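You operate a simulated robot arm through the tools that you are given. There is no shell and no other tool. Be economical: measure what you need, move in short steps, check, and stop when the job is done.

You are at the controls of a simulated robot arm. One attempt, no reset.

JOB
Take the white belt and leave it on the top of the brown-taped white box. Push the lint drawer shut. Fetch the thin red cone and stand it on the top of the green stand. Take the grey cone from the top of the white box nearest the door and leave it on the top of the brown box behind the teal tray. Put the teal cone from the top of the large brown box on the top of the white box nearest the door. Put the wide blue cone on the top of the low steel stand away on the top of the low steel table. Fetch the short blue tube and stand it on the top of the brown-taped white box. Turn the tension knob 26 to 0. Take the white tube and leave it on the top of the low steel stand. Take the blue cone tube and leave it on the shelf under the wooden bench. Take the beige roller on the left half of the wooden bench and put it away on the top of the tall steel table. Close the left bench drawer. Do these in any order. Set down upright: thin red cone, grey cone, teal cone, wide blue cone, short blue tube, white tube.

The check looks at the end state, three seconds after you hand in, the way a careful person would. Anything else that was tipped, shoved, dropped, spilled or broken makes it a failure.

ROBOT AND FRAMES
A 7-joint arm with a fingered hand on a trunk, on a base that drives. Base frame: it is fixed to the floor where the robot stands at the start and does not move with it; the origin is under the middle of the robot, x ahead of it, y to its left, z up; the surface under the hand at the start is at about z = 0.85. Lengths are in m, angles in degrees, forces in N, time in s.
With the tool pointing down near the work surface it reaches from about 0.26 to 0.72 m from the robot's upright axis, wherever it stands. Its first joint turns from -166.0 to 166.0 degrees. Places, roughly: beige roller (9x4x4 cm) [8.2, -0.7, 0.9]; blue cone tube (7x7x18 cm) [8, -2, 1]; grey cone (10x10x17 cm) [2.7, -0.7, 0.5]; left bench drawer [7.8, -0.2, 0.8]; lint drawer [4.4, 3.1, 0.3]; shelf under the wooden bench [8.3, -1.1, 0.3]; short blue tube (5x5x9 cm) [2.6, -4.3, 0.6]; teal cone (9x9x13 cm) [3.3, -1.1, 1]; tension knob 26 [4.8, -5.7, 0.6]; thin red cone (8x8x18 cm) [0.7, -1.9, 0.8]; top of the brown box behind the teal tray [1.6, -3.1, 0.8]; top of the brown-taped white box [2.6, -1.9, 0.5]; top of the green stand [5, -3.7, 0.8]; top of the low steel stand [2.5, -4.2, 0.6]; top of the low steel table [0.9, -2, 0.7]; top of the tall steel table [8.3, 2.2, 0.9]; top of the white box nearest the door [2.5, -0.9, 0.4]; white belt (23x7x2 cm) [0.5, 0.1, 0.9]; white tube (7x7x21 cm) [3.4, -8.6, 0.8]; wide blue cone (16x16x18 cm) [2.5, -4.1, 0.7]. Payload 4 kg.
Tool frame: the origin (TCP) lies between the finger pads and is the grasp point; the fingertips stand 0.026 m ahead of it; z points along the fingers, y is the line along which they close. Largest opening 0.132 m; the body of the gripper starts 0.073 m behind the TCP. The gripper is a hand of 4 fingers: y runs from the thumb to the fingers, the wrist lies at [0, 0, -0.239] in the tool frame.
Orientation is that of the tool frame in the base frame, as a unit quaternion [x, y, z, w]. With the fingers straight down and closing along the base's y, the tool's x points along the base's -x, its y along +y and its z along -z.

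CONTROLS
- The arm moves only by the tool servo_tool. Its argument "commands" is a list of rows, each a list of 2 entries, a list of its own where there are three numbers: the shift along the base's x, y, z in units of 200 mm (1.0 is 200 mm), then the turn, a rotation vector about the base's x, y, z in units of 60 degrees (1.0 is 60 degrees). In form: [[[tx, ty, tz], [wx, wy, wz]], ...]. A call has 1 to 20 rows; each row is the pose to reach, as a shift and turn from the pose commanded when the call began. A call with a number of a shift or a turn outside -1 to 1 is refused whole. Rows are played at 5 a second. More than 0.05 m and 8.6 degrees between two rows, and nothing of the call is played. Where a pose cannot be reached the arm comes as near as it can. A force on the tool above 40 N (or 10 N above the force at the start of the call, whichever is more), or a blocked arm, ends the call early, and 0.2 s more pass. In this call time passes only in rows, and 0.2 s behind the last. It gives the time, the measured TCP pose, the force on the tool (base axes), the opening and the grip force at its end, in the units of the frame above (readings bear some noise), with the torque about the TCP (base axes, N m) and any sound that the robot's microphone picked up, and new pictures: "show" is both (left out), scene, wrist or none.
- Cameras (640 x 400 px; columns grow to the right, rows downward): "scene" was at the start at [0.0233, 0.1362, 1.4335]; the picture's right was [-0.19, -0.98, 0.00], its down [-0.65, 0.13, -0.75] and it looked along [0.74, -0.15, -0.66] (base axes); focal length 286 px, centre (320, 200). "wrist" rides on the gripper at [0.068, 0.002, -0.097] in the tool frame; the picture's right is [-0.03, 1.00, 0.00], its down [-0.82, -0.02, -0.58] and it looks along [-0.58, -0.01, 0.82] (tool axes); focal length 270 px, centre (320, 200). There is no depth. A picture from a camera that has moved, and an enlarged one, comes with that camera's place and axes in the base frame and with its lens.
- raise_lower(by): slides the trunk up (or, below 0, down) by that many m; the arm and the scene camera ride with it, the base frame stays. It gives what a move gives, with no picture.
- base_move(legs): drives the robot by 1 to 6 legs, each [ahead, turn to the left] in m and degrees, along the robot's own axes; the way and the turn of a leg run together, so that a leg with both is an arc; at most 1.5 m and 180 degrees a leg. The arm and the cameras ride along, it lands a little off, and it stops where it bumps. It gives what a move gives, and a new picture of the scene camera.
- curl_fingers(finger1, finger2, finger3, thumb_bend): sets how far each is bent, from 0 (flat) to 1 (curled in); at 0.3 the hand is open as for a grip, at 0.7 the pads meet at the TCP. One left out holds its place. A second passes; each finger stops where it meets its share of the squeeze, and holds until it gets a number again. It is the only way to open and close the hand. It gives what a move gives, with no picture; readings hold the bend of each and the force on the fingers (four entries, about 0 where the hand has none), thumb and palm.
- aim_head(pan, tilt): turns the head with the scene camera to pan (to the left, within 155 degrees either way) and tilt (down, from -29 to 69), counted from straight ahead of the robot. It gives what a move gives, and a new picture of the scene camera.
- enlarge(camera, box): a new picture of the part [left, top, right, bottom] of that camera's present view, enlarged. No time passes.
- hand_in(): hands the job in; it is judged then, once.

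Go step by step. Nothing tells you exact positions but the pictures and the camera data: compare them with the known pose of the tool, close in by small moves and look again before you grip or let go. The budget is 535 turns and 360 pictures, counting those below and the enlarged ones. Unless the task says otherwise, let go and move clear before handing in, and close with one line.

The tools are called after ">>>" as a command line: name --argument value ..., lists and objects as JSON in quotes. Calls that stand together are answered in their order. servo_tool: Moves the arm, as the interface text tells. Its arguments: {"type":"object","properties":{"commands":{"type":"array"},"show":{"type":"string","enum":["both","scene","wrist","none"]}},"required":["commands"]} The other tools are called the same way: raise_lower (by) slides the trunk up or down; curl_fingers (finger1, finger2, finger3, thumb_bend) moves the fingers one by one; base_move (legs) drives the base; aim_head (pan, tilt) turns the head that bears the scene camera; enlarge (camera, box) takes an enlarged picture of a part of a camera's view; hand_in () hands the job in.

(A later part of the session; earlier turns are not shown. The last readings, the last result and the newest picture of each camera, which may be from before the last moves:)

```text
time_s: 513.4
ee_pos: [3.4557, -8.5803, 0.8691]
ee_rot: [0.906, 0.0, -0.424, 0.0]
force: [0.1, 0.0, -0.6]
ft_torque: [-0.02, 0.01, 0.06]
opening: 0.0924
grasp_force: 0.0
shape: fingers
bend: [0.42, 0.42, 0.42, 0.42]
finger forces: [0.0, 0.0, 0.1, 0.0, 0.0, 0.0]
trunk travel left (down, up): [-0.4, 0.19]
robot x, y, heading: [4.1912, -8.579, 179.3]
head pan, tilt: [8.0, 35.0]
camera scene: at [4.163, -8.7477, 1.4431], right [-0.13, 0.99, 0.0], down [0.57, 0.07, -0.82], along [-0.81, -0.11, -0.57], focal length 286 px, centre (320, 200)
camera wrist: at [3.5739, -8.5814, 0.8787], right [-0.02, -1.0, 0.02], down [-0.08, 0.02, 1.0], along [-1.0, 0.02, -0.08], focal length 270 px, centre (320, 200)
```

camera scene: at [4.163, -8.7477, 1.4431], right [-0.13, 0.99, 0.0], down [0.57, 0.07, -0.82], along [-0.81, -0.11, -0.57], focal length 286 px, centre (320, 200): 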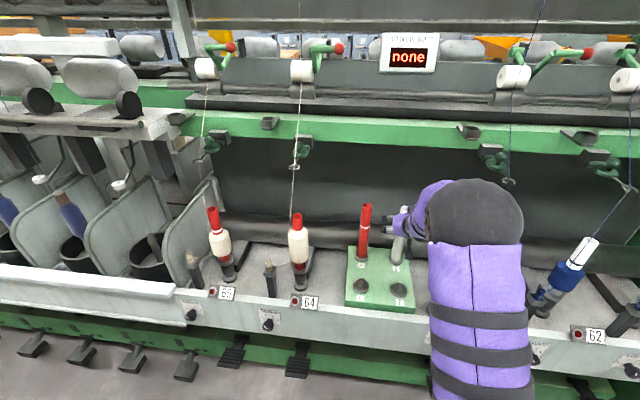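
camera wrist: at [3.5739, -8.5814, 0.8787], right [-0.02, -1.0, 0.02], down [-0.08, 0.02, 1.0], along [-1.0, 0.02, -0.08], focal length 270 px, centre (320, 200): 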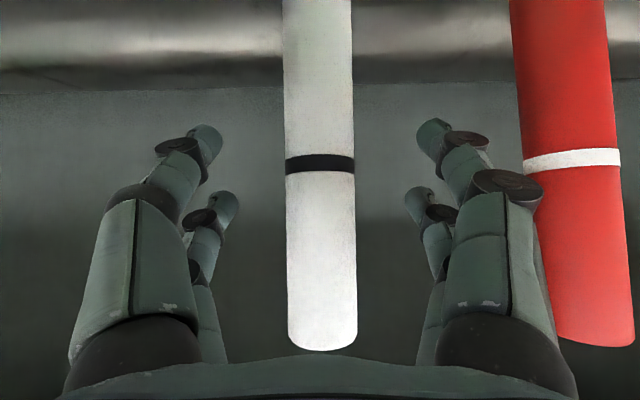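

Now the two finger pairs straddle the tube axis. Closing again.

>>> curl_fingers --finger1 0.7 --finger2 0.7 --finger3 0.7 --thumb_bend 0.7

>>> enlarge --camera "wrist" --box '[0, 0, 640, 400]'

```text
time_s: 514.4
ee_pos: [3.4549, -8.5786, 0.8691]
ee_rot: [0.906, 0.0, -0.423, -0.001]
force: [0.5, -0.3, -0.1]
ft_torque: [0.03, -0.06, 0.0]
opening: 0.0275
grasp_force: 10.3
shape: fingers
bend: [0.61, 0.67, 0.68, 0.65]
finger forces: [7.8, 2.2, 1.2, 0.0, 9.2, 0.1]
trunk travel left (down, up): [-0.4, 0.19]
robot x, y, heading: [4.1934, -8.5828, 179.2]
head pan, tilt: [8.0, 35.0]
```

```text
1.00 times, centred on (320, 200) of wrist (not enlarged: the box is as wide or as high as the picture)
camera zoom: at [3.574, -8.5814, 0.8786], right [-0.02, -1.0, 0.02], down [-0.08, 0.02, 1.0], along [-1.0, 0.02, -0.08], focal length 270 px, centre (320, 200)
```

zoom: 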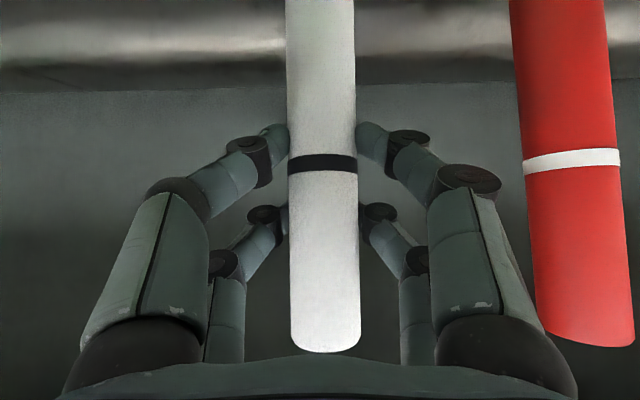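

Gripped with the tube still upright. I'll squeeze more and lift it off the peg vertically with the trunk.

>>> curl_fingers --finger1 0.8 --finger2 0.8 --finger3 0.8 --thumb_bend 0.8

>>> raise_lower --by 0.05

>>> enlarge --camera "wrist" --box '[0, 0, 640, 400]'

>>> enlarge --camera "scene" --box '[330, 170, 490, 320]'

```text
time_s: 515.4
ee_pos: [3.4548, -8.5794, 0.8686]
ee_rot: [0.906, -0.001, -0.424, -0.002]
force: [2.5, 1.3, -0.4]
ft_torque: [0.21, -0.42, 0.0]
opening: 0.0268
grasp_force: 25.3
shape: fingers
bend: [0.61, 0.71, 0.75, 0.63]
finger forces: [11.9, 10.4, 6.1, 0.0, 22.2, 0.1]
trunk travel left (down, up): [-0.4, 0.19]
robot x, y, heading: [4.1914, -8.5828, 179.3]
head pan, tilt: [8.0, 35.0]
```

```text
time_s: 516.3
ee_pos: [3.4549, -8.5795, 0.9193]
ee_rot: [0.906, 0.0, -0.423, 0.0]
force: [0.4, 0.5, 0.1]
ft_torque: [-0.01, 0.03, -0.01]
opening: 0.0267
grasp_force: 14.9
shape: fingers
bend: [0.59, 0.72, 0.77, 0.65]
finger forces: [12.0, 2.5, 0.0, 0.0, 15.3, 0.1]
trunk travel left (down, up): [-0.45, 0.14]
robot x, y, heading: [4.1928, -8.5832, 179.7]
head pan, tilt: [8.0, 35.0]
```

```text
1.00 times, centred on (320, 200) of wrist (not enlarged: the box is as wide or as high as the picture)
camera zoom: at [3.5738, -8.5817, 0.9286], right [-0.02, -1.0, 0.02], down [-0.08, 0.02, 1.0], along [-1.0, 0.02, -0.08], focal length 270 px, centre (320, 200)
```

zoom: 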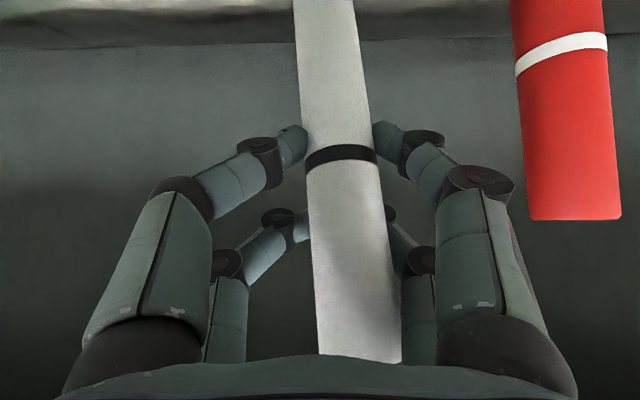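

```text
2.67 times, centred on (410, 245) of scene
camera zoom: at [4.1631, -8.7479, 1.4931], right [-0.13, 0.99, 0.0], down [0.57, 0.07, -0.82], along [-0.81, -0.11, -0.57], focal length 762 px, centre (80, 80)
```

zoom: 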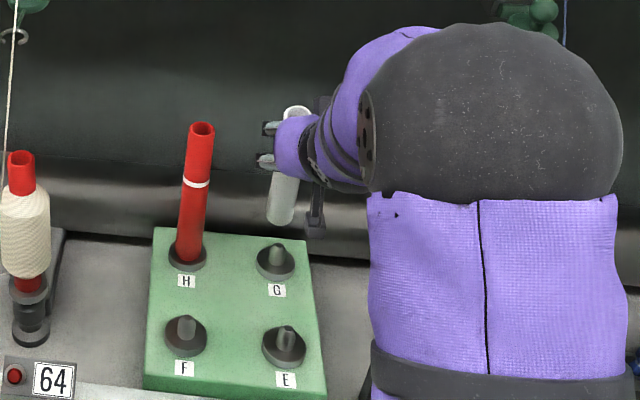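

The tube is off the peg, held mainly by finger 1 and the thumb. I'll tighten that pair slightly and back straight out.

>>> curl_fingers --finger1 0.86 --thumb_bend 0.86

>>> raise_lower --by 0.04

>>> servo_tool --commands '[[[0.15, 0, 0.02], [0, 0, 0]], [[0.3, 0, 0.04], [0, 0, 0]], [[0.45, 0, 0.06], [0, 0, 0]], [[0.6, 0, 0.08], [0, 0, 0]], [[0.75, 0, 0.1], [0, 0, 0]], [[0.9, 0, 0.12], [0, 0, 0]]]' --show "both"

```text
time_s: 517.3
ee_pos: [3.4547, -8.5788, 0.9183]
ee_rot: [0.906, 0.0, -0.424, 0.0]
force: [-0.1, 0.1, -0.1]
ft_torque: [-0.02, 0.0, 0.02]
opening: 0.0268
grasp_force: 17.9
shape: fingers
bend: [0.57, 0.72, 0.77, 0.72]
finger forces: [11.0, 6.8, 0.0, 0.1, 17.8, 0.0]
trunk travel left (down, up): [-0.45, 0.14]
robot x, y, heading: [4.1951, -8.5812, 179.3]
head pan, tilt: [8.0, 35.0]
```

```text
time_s: 518.2
ee_pos: [3.4543, -8.5787, 0.9588]
ee_rot: [0.906, 0.0, -0.424, 0.0]
force: [0.1, -0.1, -0.7]
ft_torque: [0.0, 0.01, 0.02]
opening: 0.0268
grasp_force: 18.2
shape: fingers
bend: [0.57, 0.72, 0.77, 0.72]
finger forces: [11.0, 6.8, 0.0, 0.1, 18.0, 0.0]
trunk travel left (down, up): [-0.49, 0.1]
robot x, y, heading: [4.1935, -8.5847, 179.4]
head pan, tilt: [8.0, 35.0]
```

```text
time_s: 519.6
ee_pos: [3.6354, -8.58, 0.9843]
ee_rot: [0.906, 0.0, -0.423, -0.001]
force: [-0.7, 0.0, -0.4]
ft_torque: [0.0, 0.01, -0.01]
opening: 0.0269
grasp_force: 17.9
shape: fingers
bend: [0.57, 0.72, 0.77, 0.72]
finger forces: [11.1, 6.8, 0.1, 0.0, 17.9, 0.0]
trunk travel left (down, up): [-0.49, 0.1]
robot x, y, heading: [4.191, -8.5827, 179.5]
head pan, tilt: [8.0, 35.0]
camera scene: at [4.1633, -8.7478, 1.5331], right [-0.13, 0.99, 0.0], down [0.57, 0.07, -0.82], along [-0.81, -0.11, -0.57], focal length 286 px, centre (320, 200)
camera wrist: at [3.7543, -8.5817, 0.9937], right [-0.02, -1.0, 0.02], down [-0.08, 0.02, 1.0], along [-1.0, 0.02, -0.08], focal length 270 px, centre (320, 200)
```

scene: 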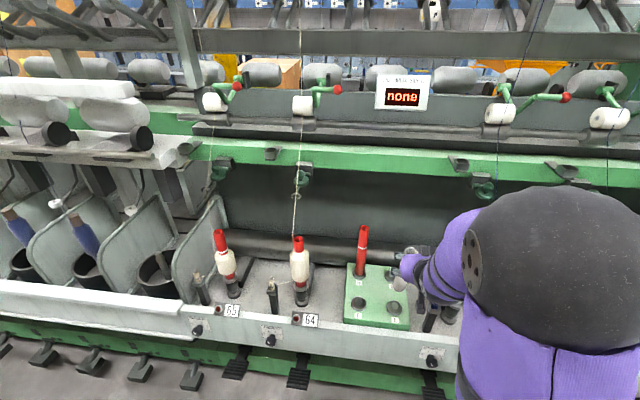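
wrist: 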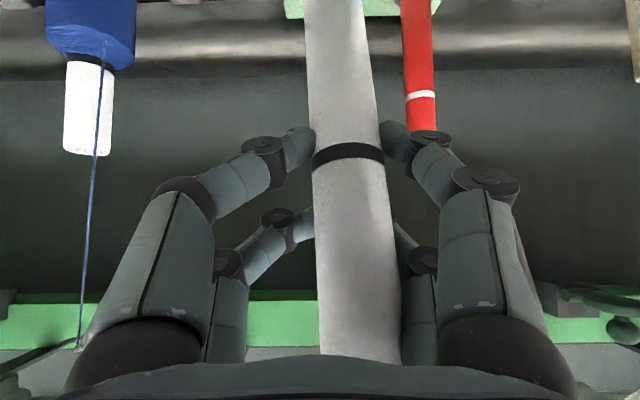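

The tube is clear of the machine, leaning about 19° in the grip, which I'll compensate by pitch when placing. Retracting a little more, then turning back up the aisle.

>>> servo_tool --commands '[[[0.15, 0, 0.05], [0, 0, 0]], [[0.3, 0, 0.1], [0, 0, 0]], [[0.45, 0, 0.15], [0, 0, 0]]]' --show "none"

>>> base_move --legs '[[0, -90]]'

>>> aim_head --pan 0 --tilt 25

```text
time_s: 520.4
ee_pos: [3.7072, -8.5802, 1.0227]
ee_rot: [0.906, 0.0, -0.423, 0.0]
force: [0.0, -0.4, 0.1]
ft_torque: [-0.02, 0.0, -0.01]
opening: 0.0268
grasp_force: 17.9
shape: fingers
bend: [0.57, 0.72, 0.77, 0.72]
finger forces: [11.2, 6.9, 0.0, 0.1, 17.9, 0.0]
out of reach, approached as far as the arm can: row 3
trunk travel left (down, up): [-0.49, 0.1]
robot x, y, heading: [4.1884, -8.5838, 179.3]
head pan, tilt: [8.0, 35.0]
```

```text
time_s: 525.0
ee_pos: [4.1943, -8.098, 1.0233]
ee_rot: [-0.64, 0.642, 0.298, 0.299]
force: [-0.7, -0.9, -0.6]
ft_torque: [0.03, 0.0, -0.02]
opening: 0.0267
grasp_force: 18.5
shape: fingers
bend: [0.57, 0.72, 0.77, 0.72]
finger forces: [11.4, 7.0, 0.0, 0.0, 17.9, 0.1]
trunk travel left (down, up): [-0.49, 0.1]
robot x, y, heading: [4.1897, -8.5831, 89.3]
head pan, tilt: [8.0, 35.0]
camera scene: at [4.0273, -8.5535, 1.5331], right [0.99, 0.13, 0.0], down [0.07, -0.57, -0.82], along [-0.1, 0.81, -0.57], focal length 286 px, centre (320, 200)
```

scene: 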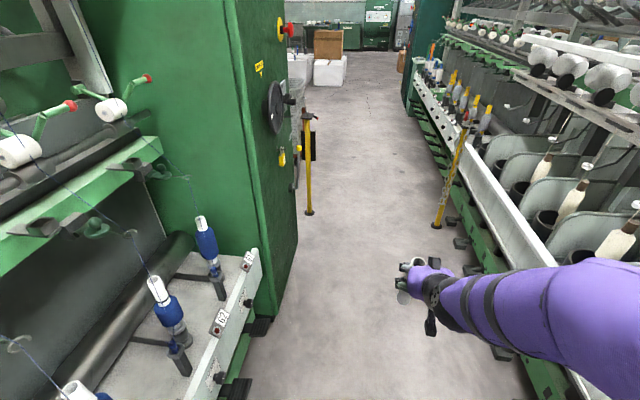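

```text
time_s: 525.7
ee_pos: [4.1946, -8.098, 1.0235]
ee_rot: [-0.64, 0.641, 0.298, 0.299]
force: [0.2, -0.4, -0.4]
ft_torque: [-0.01, 0.02, -0.01]
opening: 0.0264
grasp_force: 17.7
shape: fingers
bend: [0.57, 0.72, 0.77, 0.72]
finger forces: [11.3, 6.9, 0.0, 0.1, 18.0, 0.0]
trunk travel left (down, up): [-0.49, 0.1]
robot x, y, heading: [4.1925, -8.5823, 89.4]
head pan, tilt: [0.0, 25.0]
camera scene: at [4.0396, -8.5487, 1.5488], right [1.0, -0.01, 0.0], down [-0.01, -0.42, -0.91], along [0.01, 0.91, -0.42], focal length 286 px, centre (320, 200)
```

scene: 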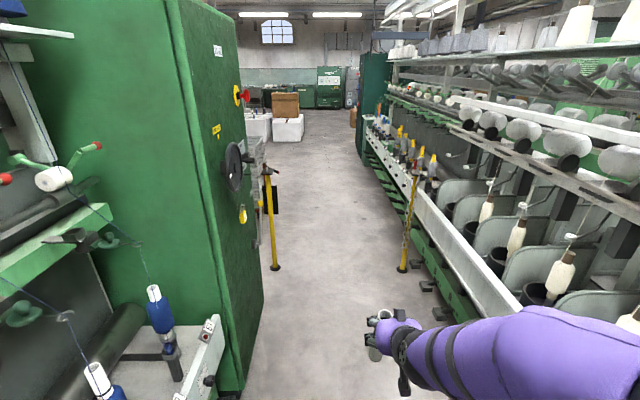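

>>> base_move --legs '[[1.5, 0], [1.5, 0], [0.85, 0], [0, 70], [0.95, 0], [0, 20]]'

>>> aim_head --pan 0 --tilt 45

```text
time_s: 553.2
ee_pos: [2.8489, -4.4235, 1.0232]
ee_rot: [0.906, 0.0, -0.422, 0.0]
force: [-0.3, 0.2, -0.6]
ft_torque: [0.04, -0.02, 0.01]
opening: 0.0261
grasp_force: 18.2
shape: fingers
bend: [0.57, 0.72, 0.77, 0.73]
finger forces: [11.4, 6.8, 0.0, 0.0, 18.1, 0.1]
trunk travel left (down, up): [-0.49, 0.1]
robot x, y, heading: [3.3344, -4.4262, 179.7]
head pan, tilt: [0.0, 25.0]
camera scene: at [3.3015, -4.5784, 1.5489], right [0.01, 1.0, 0.0], down [0.42, 0.0, -0.91], along [-0.91, 0.01, -0.42], focal length 286 px, centre (320, 200)
```

scene: 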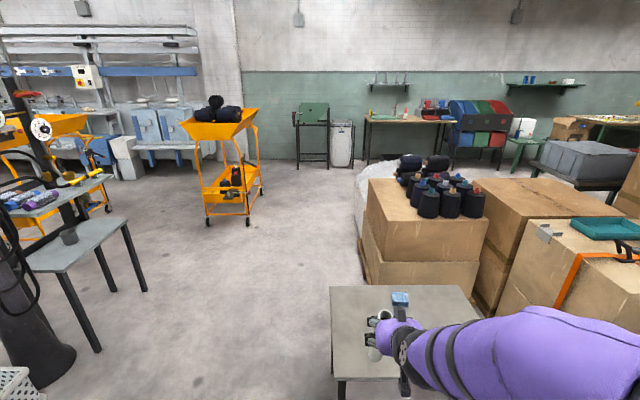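

```text
time_s: 554.1
ee_pos: [2.8505, -4.4229, 1.0227]
ee_rot: [0.906, 0.0, -0.423, -0.001]
force: [-0.1, 0.5, -0.8]
ft_torque: [0.02, -0.02, 0.01]
opening: 0.0264
grasp_force: 18.4
shape: fingers
bend: [0.57, 0.72, 0.77, 0.73]
finger forces: [11.4, 6.9, 0.0, 0.1, 18.2, 0.1]
trunk travel left (down, up): [-0.49, 0.1]
robot x, y, heading: [3.3304, -4.4261, 179.2]
head pan, tilt: [0.0, 45.0]
camera scene: at [3.3123, -4.5785, 1.5183], right [0.01, 1.0, 0.0], down [0.71, -0.01, -0.71], along [-0.71, 0.01, -0.71], focal length 286 px, centre (320, 200)
```

scene: 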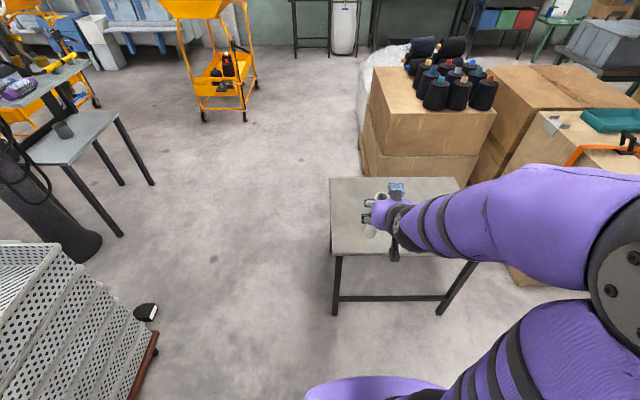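

>>> base_move --legs '[[0.2, 0]]'

>>> servo_tool --commands '[[[-0.1, 0.1, 0], [0, -0.1, 0]], [[-0.2, 0.25, 0], [0, -0.2, 0]], [[-0.35, 0.4, 0], [0, -0.3, 0]], [[-0.5, 0.55, 0], [0, -0.32, 0]]]' --show "both"

```text
time_s: 555.7
ee_pos: [2.6487, -4.4213, 1.0233]
ee_rot: [0.906, 0.0, -0.423, -0.001]
force: [-0.5, -0.9, -0.3]
ft_torque: [0.05, -0.01, -0.01]
opening: 0.0266
grasp_force: 18.1
shape: fingers
bend: [0.57, 0.72, 0.77, 0.73]
finger forces: [11.4, 6.9, 0.1, 0.0, 18.2, 0.1]
trunk travel left (down, up): [-0.49, 0.1]
robot x, y, heading: [3.1333, -4.4232, 179.7]
head pan, tilt: [0.0, 45.0]
camera scene: at [3.1114, -4.5768, 1.5183], right [0.01, 1.0, 0.0], down [0.71, -0.01, -0.71], along [-0.71, 0.01, -0.71], focal length 286 px, centre (320, 200)
```

scene: 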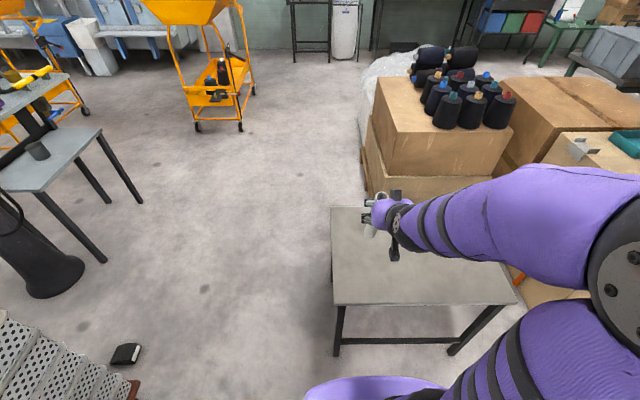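

```text
time_s: 556.7
ee_pos: [2.5471, -4.3118, 1.0234]
ee_rot: [0.964, -0.001, -0.264, -0.003]
force: [-0.1, -0.8, -0.2]
ft_torque: [0.05, 0.01, -0.08]
opening: 0.026
grasp_force: 18.0
shape: fingers
bend: [0.57, 0.72, 0.77, 0.73]
finger forces: [11.2, 7.1, 0.0, 0.0, 17.8, 0.0]
out of reach, approached as far as the arm can: row 2
trunk travel left (down, up): [-0.49, 0.1]
robot x, y, heading: [3.1369, -4.4235, 179.5]
head pan, tilt: [0.0, 45.0]
camera scene: at [3.1099, -4.5799, 1.5178], right [0.01, 1.0, 0.0], down [0.71, 0.0, -0.71], along [-0.71, 0.01, -0.71], focal length 286 px, centre (320, 200)
camera wrist: at [2.6558, -4.3141, 1.0711], right [-0.03, -1.0, 0.01], down [-0.41, 0.02, 0.91], along [-0.91, 0.02, -0.41], focal length 270 px, centre (320, 200)
```

scene: 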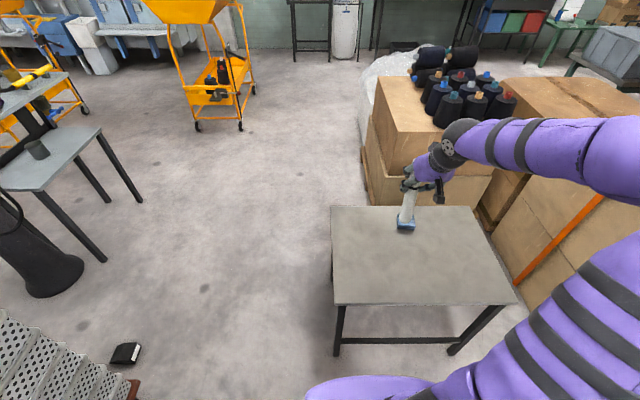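
wrist: 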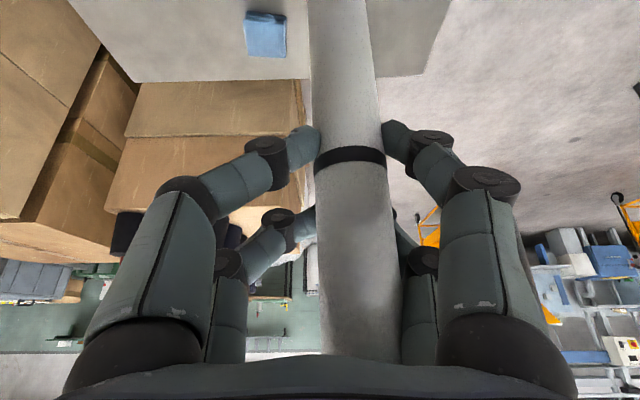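

>>> enlarge --camera "scene" --box '[352, 150, 464, 250]'

```text
4.00 times, centred on (408, 200) of scene
camera zoom: at [3.1099, -4.5799, 1.5178], right [0.01, 1.0, 0.0], down [0.71, 0.0, -0.71], along [-0.71, 0.01, -0.71], focal length 1142 px, centre (-32, 200)
```

zoom: 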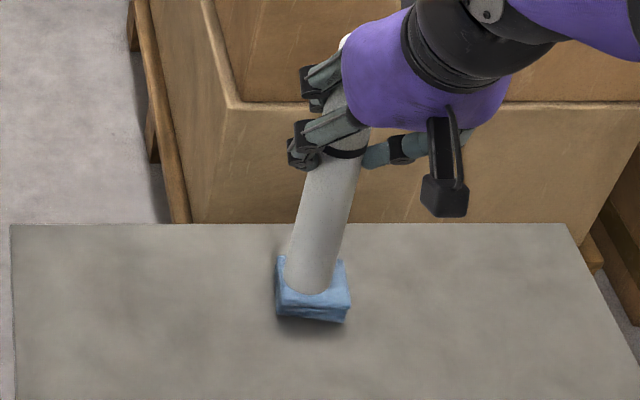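

Two estimates say the tube bottom is now 10–15° toward the robot, so I overcorrected. I'll rotate back about 12° and check again.

>>> servo_tool --commands '[[[0.02, 0, 0], [0, 0.1, 0]], [[0.05, 0, -0.1], [0, 0.2, 0]], [[0.05, 0, -0.3], [0, 0.2, 0]]]' --show "both"

>>> enlarge --camera "scene" --box '[352, 150, 464, 250]'

```text
time_s: 557.5
ee_pos: [2.5574, -4.3112, 0.9709]
ee_rot: [0.931, 0.001, -0.366, 0.0]
force: [-0.6, 0.9, 0.8]
ft_torque: [-0.03, 0.02, -0.01]
opening: 0.0262
grasp_force: 17.9
shape: fingers
bend: [0.57, 0.72, 0.77, 0.73]
finger forces: [11.6, 7.3, 0.0, 0.1, 17.9, 0.0]
out of reach, approached as far as the arm can: row 3
trunk travel left (down, up): [-0.49, 0.1]
robot x, y, heading: [3.1339, -4.4247, 179.2]
head pan, tilt: [0.0, 45.0]
camera scene: at [3.1115, -4.5757, 1.5184], right [0.01, 1.0, 0.0], down [0.71, -0.01, -0.71], along [-0.71, 0.01, -0.71], focal length 286 px, centre (320, 200)
camera wrist: at [2.6748, -4.3123, 0.9948], right [-0.01, -1.0, 0.02], down [-0.2, 0.02, 0.98], along [-0.98, 0.01, -0.2], focal length 270 px, centre (320, 200)
```

scene: 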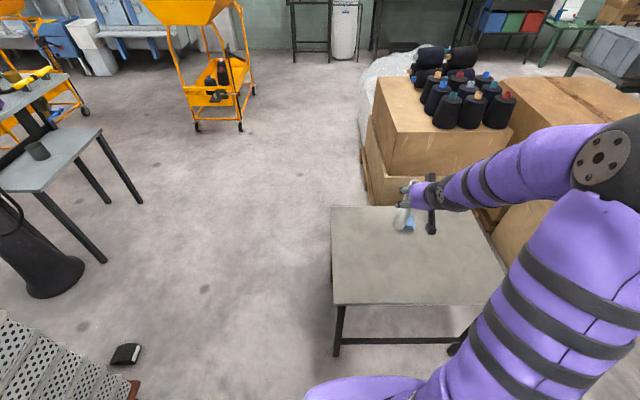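
wrist: 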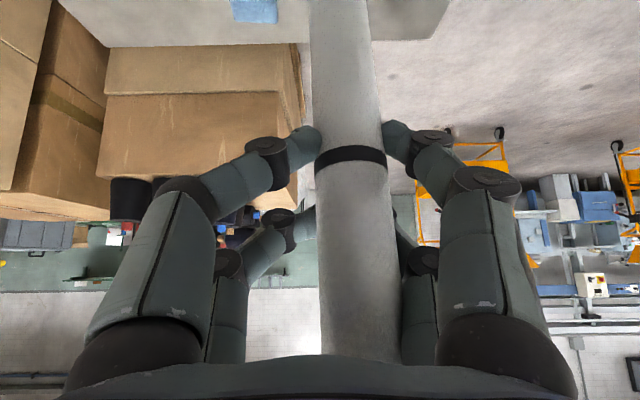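

```text
4.00 times, centred on (408, 200) of scene
camera zoom: at [3.1115, -4.5757, 1.5184], right [0.01, 1.0, 0.0], down [0.71, -0.01, -0.71], along [-0.71, 0.01, -0.71], focal length 1142 px, centre (-32, 200)
```

zoom: 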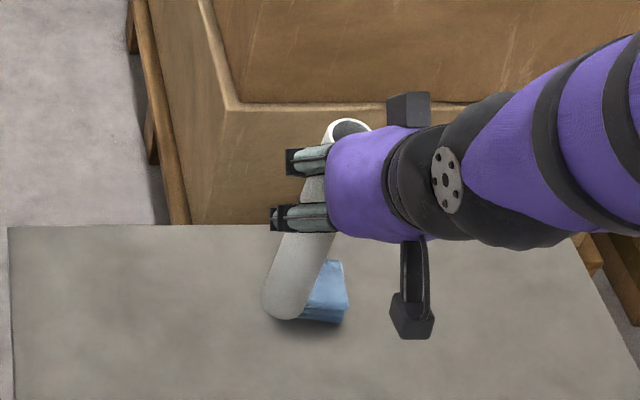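

The tube is now vertical within about 1° by the wrist view. Lowering with the trunk toward the stand top.

>>> raise_lower --by -0.17

>>> enlarge --camera "scene" --box '[320, 100, 480, 200]'

```text
time_s: 559.4
ee_pos: [2.5574, -4.3116, 0.8009]
ee_rot: [0.931, 0.0, -0.366, 0.001]
force: [-0.2, 0.6, -0.4]
ft_torque: [-0.02, 0.02, 0.02]
opening: 0.026
grasp_force: 18.5
shape: fingers
bend: [0.57, 0.72, 0.77, 0.73]
finger forces: [11.7, 7.3, 0.1, 0.0, 17.9, 0.0]
trunk travel left (down, up): [-0.32, 0.27]
robot x, y, heading: [3.1357, -4.4252, 179.5]
head pan, tilt: [0.0, 45.0]
```

```text
4.00 times, centred on (400, 150) of scene
camera zoom: at [3.1115, -4.5767, 1.3483], right [0.01, 1.0, 0.0], down [0.71, -0.01, -0.71], along [-0.71, 0.01, -0.71], focal length 1142 px, centre (0, 400)
```

zoom: 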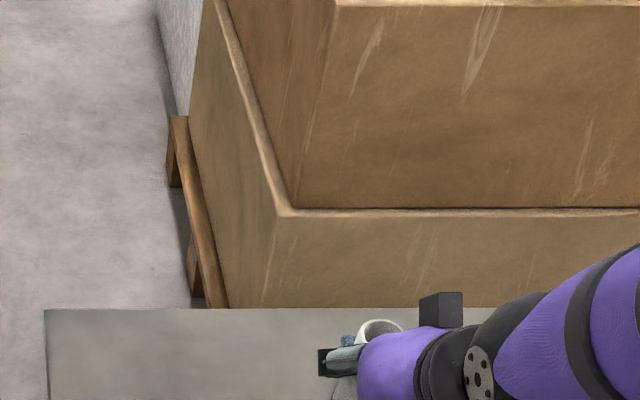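

>>> enlarge --camera "scene" --box '[340, 160, 468, 240]'

```text
5.00 times, centred on (404, 200) of scene
camera zoom: at [3.1115, -4.5767, 1.3483], right [0.01, 1.0, 0.0], down [0.71, -0.01, -0.71], along [-0.71, 0.01, -0.71], focal length 1428 px, centre (-100, 200)
```

zoom: 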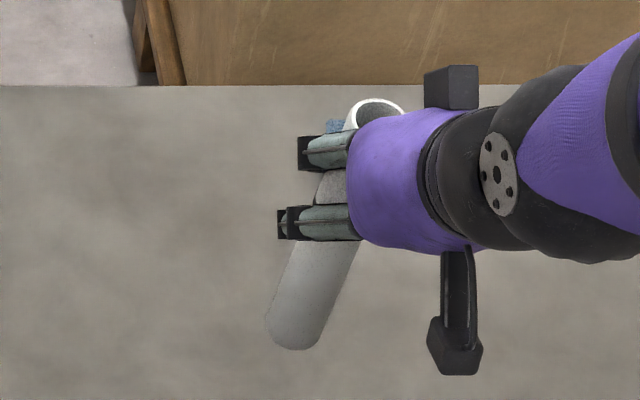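

The tube bottom is at about z 0.68, so contact is expected near TCP 0.72. Lowering 6 cm, then creeping.

>>> raise_lower --by -0.06

>>> servo_tool --commands '[[[0, 0, -0.025], [0, 0, 0]], [[0, 0, -0.05], [0, 0, 0]], [[0, 0, -0.075], [0, 0, 0]], [[0, 0, -0.1], [0, 0, 0]]]' --show "none"

```text
time_s: 560.4
ee_pos: [2.5581, -4.3114, 0.7439]
ee_rot: [0.93, 0.0, -0.368, 0.001]
force: [0.2, 2.0, 16.3]
ft_torque: [0.03, 0.13, 0.0]
opening: 0.0253
grasp_force: 22.5
shape: fingers
bend: [0.57, 0.72, 0.77, 0.77]
finger forces: [11.6, 11.6, 0.0, 0.1, 21.8, 0.0]
trunk travel left (down, up): [-0.26, 0.33]
robot x, y, heading: [3.133, -4.4253, 179.8]
head pan, tilt: [0.0, 45.0]
```

```text
time_s: 561.2
ee_pos: [2.5568, -4.311, 0.7312]
ee_rot: [0.928, 0.0, -0.372, -0.001]
force: [4.2, 1.9, 18.9]
ft_torque: [-0.04, -0.29, 0.05]
opening: 0.0243
grasp_force: 26.3
shape: fingers
bend: [0.56, 0.72, 0.78, 0.81]
finger forces: [12.4, 14.0, 0.0, 0.1, 25.6, 0.0]
trunk travel left (down, up): [-0.26, 0.33]
robot x, y, heading: [3.1322, -4.4239, 179.6]
head pan, tilt: [0.0, 45.0]
stopped in row 4: the force on the tool passed its limit at 43 N (the readings are from after the stop); the commanded pose is now the measured one
```

>>> enlarge --camera "scene" --box '[340, 160, 468, 240]'

>>> enlarge --camera "wrist" --box '[0, 0, 640, 400]'

```text
5.00 times, centred on (404, 200) of scene
camera zoom: at [3.1136, -4.5769, 1.288], right [0.01, 1.0, 0.0], down [0.71, -0.01, -0.71], along [-0.71, 0.01, -0.71], focal length 1428 px, centre (-100, 200)
```

zoom: 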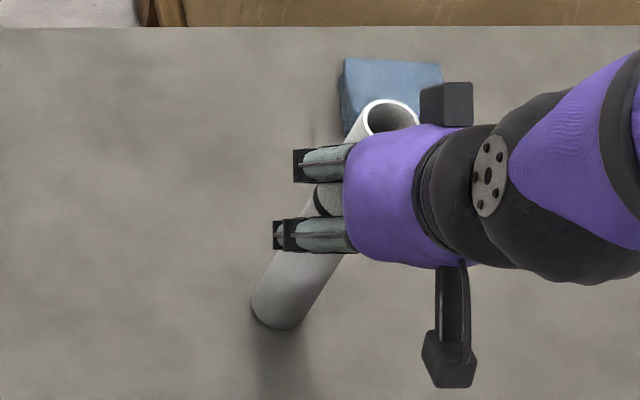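

```text
1.00 times, centred on (320, 200) of wrist (not enlarged: the box is as wide or as high as the picture)
camera zoom: at [2.6744, -4.3121, 0.7535], right [-0.02, -1.0, 0.01], down [-0.19, 0.02, 0.98], along [-0.98, 0.02, -0.19], focal length 270 px, centre (320, 200)
```

zoom: 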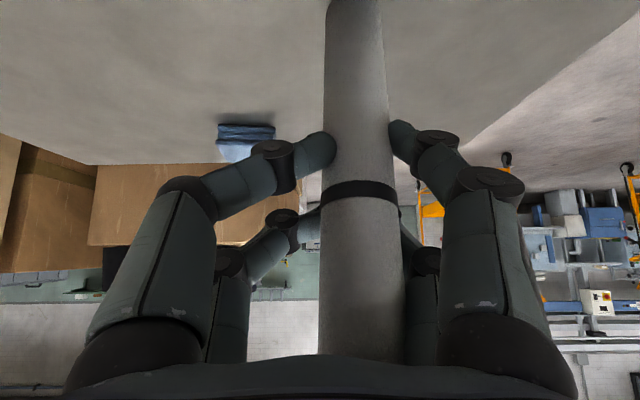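

The push tilted it about 8°, top toward the robot. I'll lift 1.5 cm, rotate the pitch back 8°, and touch down more gently.

>>> servo_tool --commands '[[[0, 0, 0.08], [0, 0, 0]], [[0, 0, 0.1], [0, -0.07, 0]], [[0, 0, 0.1], [0, -0.14, 0]]]' --show "wrist"

>>> enlarge --camera "scene" --box '[340, 160, 468, 240]'

```text
time_s: 562.0
ee_pos: [2.5577, -4.3116, 0.7478]
ee_rot: [0.954, -0.001, -0.299, -0.001]
force: [-0.5, -0.4, 0.2]
ft_torque: [0.02, 0.01, 0.02]
opening: 0.0242
grasp_force: 19.0
shape: fingers
bend: [0.55, 0.72, 0.78, 0.79]
finger forces: [11.1, 7.2, 0.0, 0.0, 19.8, 0.0]
trunk travel left (down, up): [-0.26, 0.33]
robot x, y, heading: [3.1331, -4.4242, 179.5]
head pan, tilt: [0.0, 45.0]
camera wrist: at [2.6696, -4.3127, 0.7882], right [-0.02, -1.0, 0.01], down [-0.34, 0.02, 0.94], along [-0.94, 0.01, -0.34], focal length 270 px, centre (320, 200)
```

wrist: 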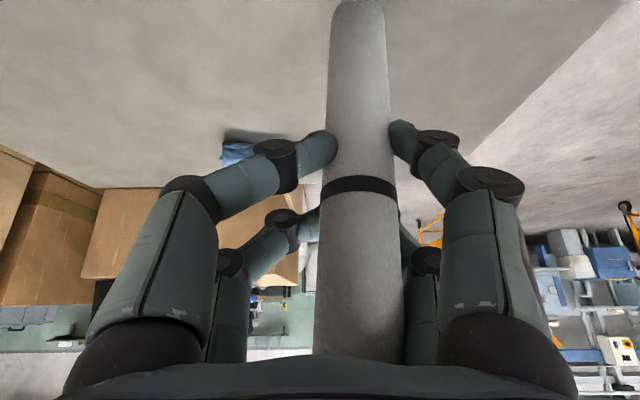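

```text
5.00 times, centred on (404, 200) of scene
camera zoom: at [3.1117, -4.5768, 1.2882], right [0.01, 1.0, 0.0], down [0.71, -0.01, -0.71], along [-0.71, 0.01, -0.71], focal length 1428 px, centre (-100, 200)
```

zoom: 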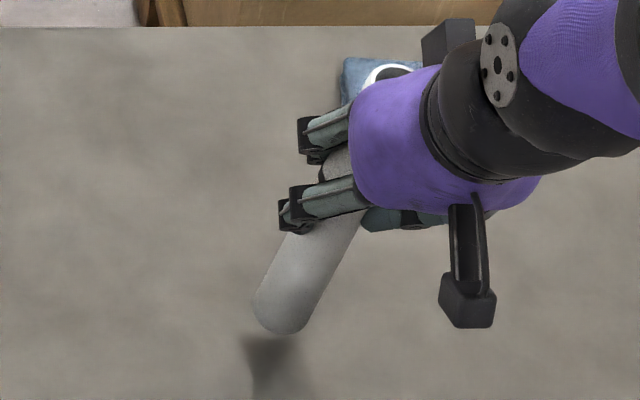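

Combining both views, about 6° of lean remains with the top toward the robot, plus 3° sideways. One more correction, then a gentle touch-down.

>>> servo_tool --commands '[[[0, 0, 0.02], [0.05, -0.1, 0]]]' --show "none"

>>> enlarge --camera "scene" --box '[340, 160, 468, 240]'

>>> servo_tool --commands '[[[0, 0, -0.025], [0, 0, 0]], [[0, 0, -0.045], [0, 0, 0]]]' --show "none"

```text
time_s: 562.4
ee_pos: [2.5587, -4.3096, 0.7531]
ee_rot: [0.968, 0.007, -0.249, -0.025]
force: [-0.2, 0.5, 0.3]
ft_torque: [0.02, 0.03, -0.05]
opening: 0.0242
grasp_force: 18.7
shape: fingers
bend: [0.55, 0.72, 0.78, 0.79]
finger forces: [11.0, 7.1, 0.1, 0.0, 19.8, 0.1]
trunk travel left (down, up): [-0.26, 0.33]
robot x, y, heading: [3.1346, -4.4257, 179.5]
head pan, tilt: [0.0, 45.0]
```

```text
5.00 times, centred on (404, 200) of scene
camera zoom: at [3.1117, -4.5767, 1.2883], right [0.01, 1.0, 0.0], down [0.71, -0.01, -0.71], along [-0.71, 0.01, -0.71], focal length 1428 px, centre (-100, 200)
```

zoom: 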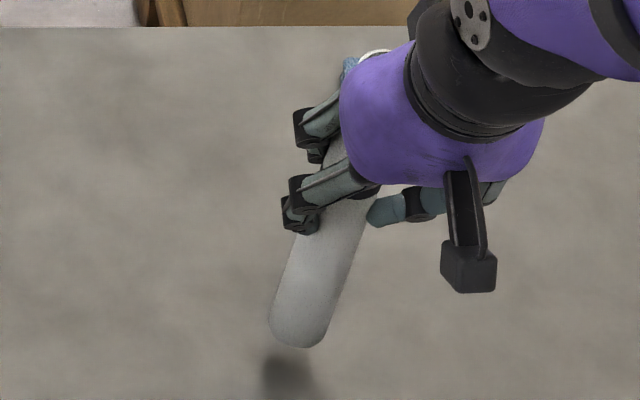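

```text
time_s: 563.0
ee_pos: [2.5567, -4.3112, 0.7441]
ee_rot: [0.968, 0.008, -0.248, -0.026]
force: [0.3, 1.1, -0.7]
ft_torque: [0.05, -0.05, -0.01]
opening: 0.024
grasp_force: 19.1
shape: fingers
bend: [0.55, 0.72, 0.78, 0.79]
finger forces: [11.1, 7.3, 0.0, 0.0, 19.7, 0.1]
trunk travel left (down, up): [-0.26, 0.33]
robot x, y, heading: [3.1358, -4.4233, 179.2]
head pan, tilt: [0.0, 45.0]
```

The tube is now near vertical. Creeping down to contact in 2 mm steps.

>>> servo_tool --commands '[[[0, 0, -0.015], [0, 0, 0]], [[0, 0, -0.03], [0, 0, 0]], [[0, 0, -0.045], [0, 0, 0]]]' --show "none"

>>> enlarge --camera "scene" --box '[340, 160, 468, 240]'

```text
time_s: 563.8
ee_pos: [2.5584, -4.3105, 0.7342]
ee_rot: [0.968, 0.007, -0.248, -0.026]
force: [0.5, -0.8, -1.0]
ft_torque: [-0.01, -0.04, 0.03]
opening: 0.0242
grasp_force: 19.8
shape: fingers
bend: [0.55, 0.72, 0.78, 0.79]
finger forces: [11.1, 7.2, 0.0, 0.0, 19.8, 0.0]
trunk travel left (down, up): [-0.26, 0.33]
robot x, y, heading: [3.1366, -4.4238, 179.5]
head pan, tilt: [0.0, 45.0]
```

```text
5.00 times, centred on (404, 200) of scene
camera zoom: at [3.1116, -4.5768, 1.2883], right [0.01, 1.0, 0.0], down [0.71, -0.01, -0.71], along [-0.71, 0.01, -0.71], focal length 1428 px, centre (-100, 200)
```

zoom: 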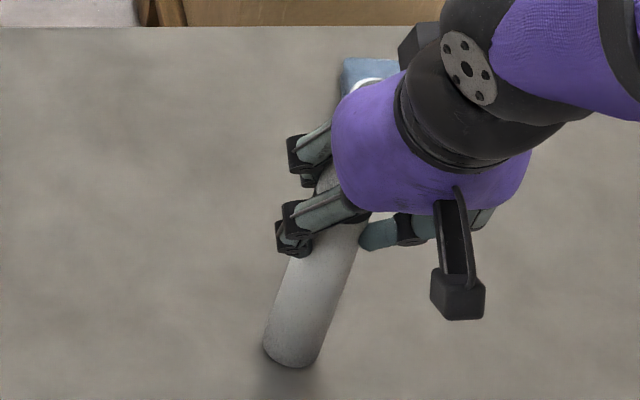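

>>> servo_tool --commands '[[[0, 0, -0.015], [0, 0, 0]], [[0, 0, -0.03], [0, 0, 0]], [[0, 0, -0.04], [0, 0, 0]]]' --show "none"

```text
time_s: 564.6
ee_pos: [2.5567, -4.3106, 0.7314]
ee_rot: [0.967, 0.009, -0.252, -0.026]
force: [-1.7, -0.7, 37.3]
ft_torque: [-0.46, -0.28, 0.0]
opening: 0.0242
grasp_force: 32.7
shape: fingers
bend: [0.55, 0.72, 0.78, 0.81]
finger forces: [13.3, 23.6, 0.1, 0.1, 27.6, 0.1]
trunk travel left (down, up): [-0.26, 0.33]
robot x, y, heading: [3.1335, -4.4202, 179.0]
head pan, tilt: [0.0, 45.0]
```

>>> servo_tool --commands '[[[0, 0, 0.02], [0, 0, 0]]]' --show "none"

>>> curl_fingers --finger1 0.53 --finger2 0.66 --finger3 0.68 --thumb_bend 0.72

>>> enlarge --camera "scene" --box '[340, 160, 468, 240]'

```text
time_s: 565.0
ee_pos: [2.5588, -4.3095, 0.7314]
ee_rot: [0.968, 0.008, -0.25, -0.026]
force: [-2.9, 1.2, 23.1]
ft_torque: [-0.22, 0.14, 0.01]
opening: 0.0241
grasp_force: 28.6
shape: fingers
bend: [0.55, 0.72, 0.78, 0.8]
finger forces: [11.3, 21.5, 0.1, 0.0, 23.9, 0.1]
trunk travel left (down, up): [-0.26, 0.33]
robot x, y, heading: [3.1346, -4.4232, 179.5]
head pan, tilt: [0.0, 45.0]
```

```text
time_s: 566.0
ee_pos: [2.5584, -4.3108, 0.7304]
ee_rot: [0.968, 0.007, -0.248, -0.026]
force: [0.2, 1.2, -0.7]
ft_torque: [0.02, -0.01, 0.0]
opening: 0.0292
grasp_force: 2.7
shape: fingers
bend: [0.51, 0.65, 0.68, 0.72]
finger forces: [1.3, 2.4, 0.0, 0.1, 1.0, 1.3]
trunk travel left (down, up): [-0.26, 0.33]
robot x, y, heading: [3.1366, -4.4239, 179.4]
head pan, tilt: [0.0, 45.0]
```

```text
5.00 times, centred on (404, 200) of scene
camera zoom: at [3.1116, -4.5767, 1.2883], right [0.01, 1.0, 0.0], down [0.71, -0.01, -0.71], along [-0.71, 0.01, -0.71], focal length 1428 px, centre (-100, 200)
```

zoom: 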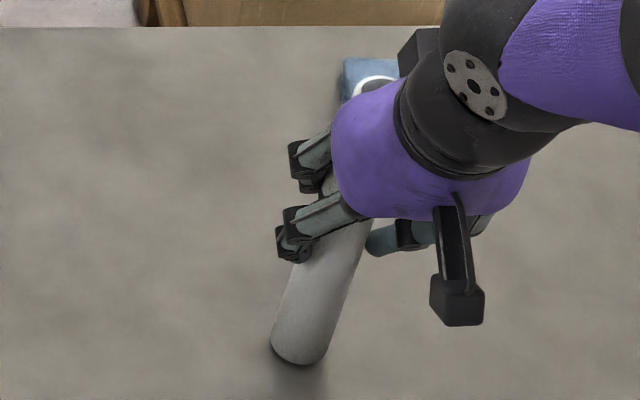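

The tube stands vertical. I'll open wider and slide the hand away horizontally toward the robot.

>>> curl_fingers --finger1 0.4 --finger2 0.4 --finger3 0.4 --thumb_bend 0.4

>>> enlarge --camera "wrist" --box '[0, 0, 640, 400]'

```text
time_s: 567.0
ee_pos: [2.5576, -4.3106, 0.7304]
ee_rot: [0.968, 0.007, -0.249, -0.026]
force: [0.5, 0.2, -0.6]
ft_torque: [0.0, -0.01, -0.03]
opening: 0.0993
grasp_force: 0.1
shape: fingers
bend: [0.4, 0.4, 0.4, 0.4]
finger forces: [0.0, 0.0, 0.1, 0.0, 0.0, 0.0]
trunk travel left (down, up): [-0.26, 0.33]
robot x, y, heading: [3.1305, -4.4221, 179.4]
head pan, tilt: [0.0, 45.0]
```

```text
1.00 times, centred on (320, 200) of wrist (not enlarged: the box is as wide or as high as the picture)
camera zoom: at [2.6655, -4.3145, 0.7822], right [-0.02, -1.0, -0.04], down [-0.44, -0.03, 0.9], along [-0.9, 0.04, -0.44], focal length 270 px, centre (320, 200)
```

zoom: 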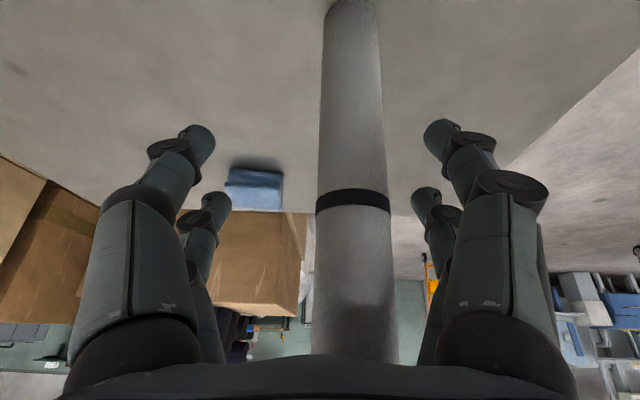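

>>> servo_tool --commands '[[[0.1, 0, 0], [0, 0, 0]], [[0.25, 0, 0], [0, 0, 0]], [[0.4, 0, 0], [0, 0, 0]], [[0.55, 0, 0.1], [0, 0, 0]]]' --show "both"

```text
time_s: 568.0
ee_pos: [2.6678, -4.3121, 0.7497]
ee_rot: [0.968, 0.007, -0.248, -0.025]
force: [-0.3, 0.1, -0.5]
ft_torque: [0.01, -0.03, -0.01]
opening: 0.0995
grasp_force: 0.0
shape: fingers
bend: [0.4, 0.4, 0.4, 0.4]
finger forces: [0.0, 0.0, 0.0, 0.1, 0.1, 0.0]
trunk travel left (down, up): [-0.26, 0.33]
robot x, y, heading: [3.1327, -4.4254, 179.2]
head pan, tilt: [0.0, 45.0]
camera scene: at [3.1113, -4.5767, 1.2883], right [0.01, 1.0, 0.0], down [0.71, -0.01, -0.71], along [-0.71, 0.01, -0.71], focal length 286 px, centre (320, 200)
camera wrist: at [2.7748, -4.3158, 0.802], right [-0.02, -1.0, -0.04], down [-0.44, -0.03, 0.9], along [-0.9, 0.03, -0.44], focal length 270 px, centre (320, 200)
```

scene: 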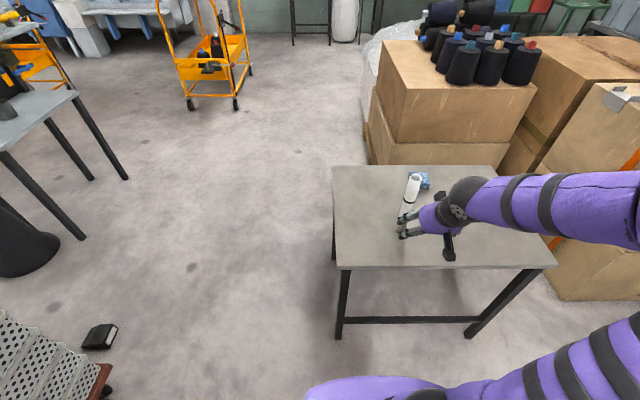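
wrist: 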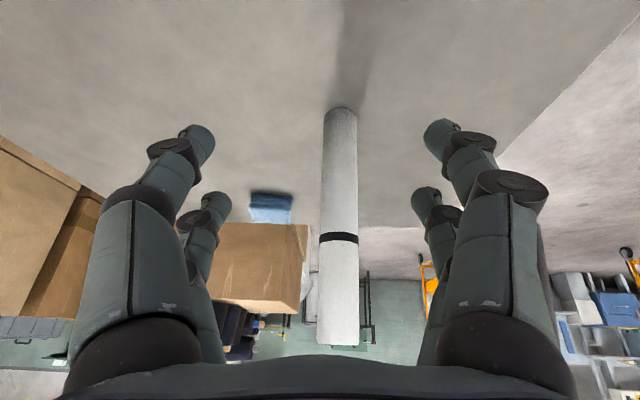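

The white tube stands upright on the low steel stand. I'll raise, straighten the hand to vertical, and back off.

>>> raise_lower --by 0.3

>>> servo_tool --commands '[[[0.03, 0, 0.05], [0, -0.12, 0]], [[0.06, 0, 0.1], [-0.02, -0.24, 0]], [[0.1, 0, 0.15], [-0.04, -0.36, 0]], [[0.15, 0, 0.2], [-0.05, -0.48, 0]]]' --show "none"

>>> base_move --legs '[[-0.5, 0], [0, -63], [0.9, 0], [0.95, 0]]'

```text
time_s: 571.0
ee_pos: [2.6679, -4.3113, 1.0513]
ee_rot: [0.968, 0.008, -0.249, -0.026]
force: [0.1, 0.8, 0.6]
ft_torque: [0.02, 0.01, 0.01]
opening: 0.0995
grasp_force: 0.1
shape: fingers
bend: [0.4, 0.4, 0.4, 0.4]
finger forces: [0.0, 0.0, 0.0, 0.0, 0.1, 0.0]
trunk travel left (down, up): [-0.56, 0.03]
robot x, y, heading: [3.1316, -4.4235, 179.3]
head pan, tilt: [0.0, 45.0]
```

```text
time_s: 572.0
ee_pos: [2.6978, -4.3102, 1.0903]
ee_rot: [1.0, 0.008, 0.001, 0.004]
force: [-0.2, -0.1, 0.0]
ft_torque: [0.0, -0.03, -0.01]
opening: 0.0993
grasp_force: 0.0
shape: fingers
bend: [0.4, 0.4, 0.4, 0.4]
finger forces: [0.1, 0.0, 0.0, 0.1, 0.0, 0.0]
trunk travel left (down, up): [-0.56, 0.03]
robot x, y, heading: [3.135, -4.425, 179.6]
head pan, tilt: [0.0, 45.0]
```

```text
time_s: 587.0
ee_pos: [2.7156, -2.3183, 1.0895]
ee_rot: [0.856, -0.517, -0.001, 0.002]
force: [-0.2, 0.8, -0.6]
ft_torque: [-0.02, -0.03, 0.0]
opening: 0.0994
grasp_force: 0.1
shape: fingers
bend: [0.4, 0.4, 0.4, 0.4]
finger forces: [0.1, 0.0, 0.0, 0.1, 0.1, 0.1]
trunk travel left (down, up): [-0.56, 0.03]
robot x, y, heading: [2.8121, -2.7599, 116.3]
head pan, tilt: [0.0, 45.0]
camera scene: at [2.6672, -2.8078, 1.5883], right [0.9, 0.45, 0.0], down [0.32, -0.63, -0.71], along [-0.32, 0.63, -0.71], focal length 286 px, centre (320, 200)
```

scene: 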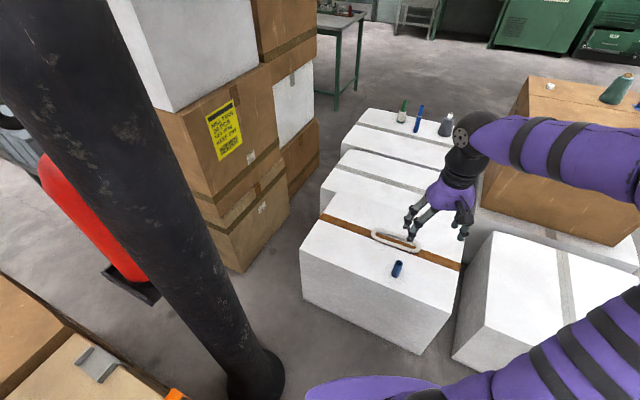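

I drove to the wrong side, but nothing is touched. I'll reverse out and go around via x≈4.25.

>>> base_move --legs '[[-0.5, 0], [0, -77], [1.5, 0], [0, 51], [1.2, 0], [0.95, 0]]'

```text
time_s: 613.4
ee_pos: [4.3172, 0.3557, 1.0895]
ee_rot: [0.716, -0.698, -0.003, 0.002]
force: [0.1, 0.1, 0.9]
ft_torque: [-0.03, -0.01, 0.0]
opening: 0.0995
grasp_force: 0.0
shape: fingers
bend: [0.4, 0.4, 0.4, 0.4]
finger forces: [0.1, 0.0, 0.0, 0.0, 0.0, 0.1]
trunk travel left (down, up): [-0.56, 0.03]
robot x, y, heading: [4.2065, -0.0829, 89.8]
head pan, tilt: [0.0, 45.0]
camera scene: at [4.0546, -0.0605, 1.5883], right [1.0, 0.0, 0.0], down [0.0, -0.71, -0.71], along [0.0, 0.71, -0.71], focal length 286 px, centre (320, 200)
```

scene: 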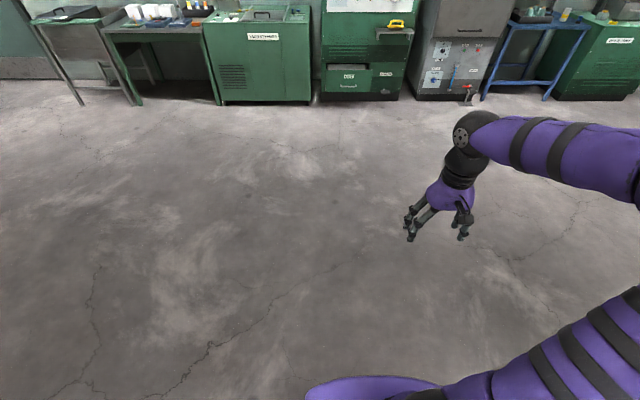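

The lint drawer machine is straight ahead by the wall. I'll do that now, driving nearer and looking.

>>> base_move --legs '[[1.5, 0], [0.4, 0]]'

>>> aim_head --pan -5 --tilt 30

```text
time_s: 622.9
ee_pos: [4.2866, 2.2345, 1.0903]
ee_rot: [0.721, -0.693, -0.001, 0.001]
force: [0.1, 0.0, 0.7]
ft_torque: [0.03, -0.05, 0.0]
opening: 0.0996
grasp_force: 0.1
shape: fingers
bend: [0.4, 0.4, 0.4, 0.4]
finger forces: [0.0, 0.0, 0.0, 0.0, 0.1, 0.1]
trunk travel left (down, up): [-0.56, 0.03]
robot x, y, heading: [4.1837, 1.7946, 90.8]
head pan, tilt: [0.0, 45.0]
camera scene: at [4.0311, 1.8144, 1.5883], right [1.0, 0.01, 0.0], down [0.01, -0.71, -0.71], along [-0.01, 0.71, -0.71], focal length 286 px, centre (320, 200)
```

scene: 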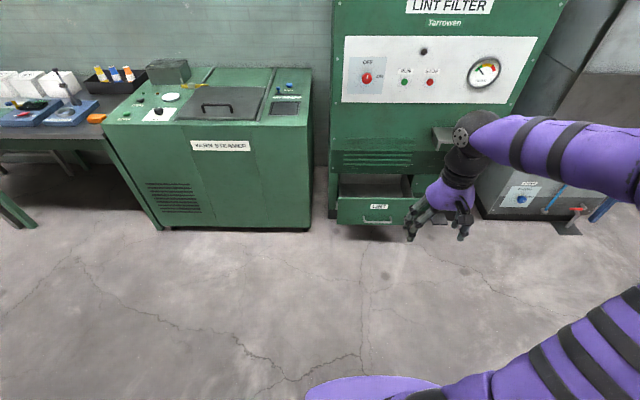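

```text
time_s: 623.6
ee_pos: [4.2869, 2.2339, 1.0889]
ee_rot: [0.721, -0.693, -0.001, 0.002]
force: [0.3, 0.6, -1.3]
ft_torque: [0.01, -0.01, 0.03]
opening: 0.0994
grasp_force: 0.0
shape: fingers
bend: [0.4, 0.4, 0.4, 0.4]
finger forces: [0.0, 0.0, 0.0, 0.1, 0.1, 0.0]
trunk travel left (down, up): [-0.56, 0.03]
robot x, y, heading: [4.1811, 1.797, 90.7]
head pan, tilt: [-5.0, 30.0]
camera scene: at [4.0388, 1.8229, 1.6108], right [1.0, -0.07, 0.0], down [-0.04, -0.5, -0.87], along [0.06, 0.86, -0.5], focal length 286 px, centre (320, 200)
```

scene: 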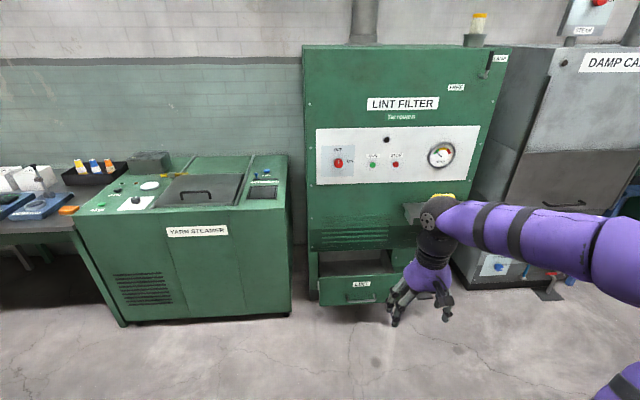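

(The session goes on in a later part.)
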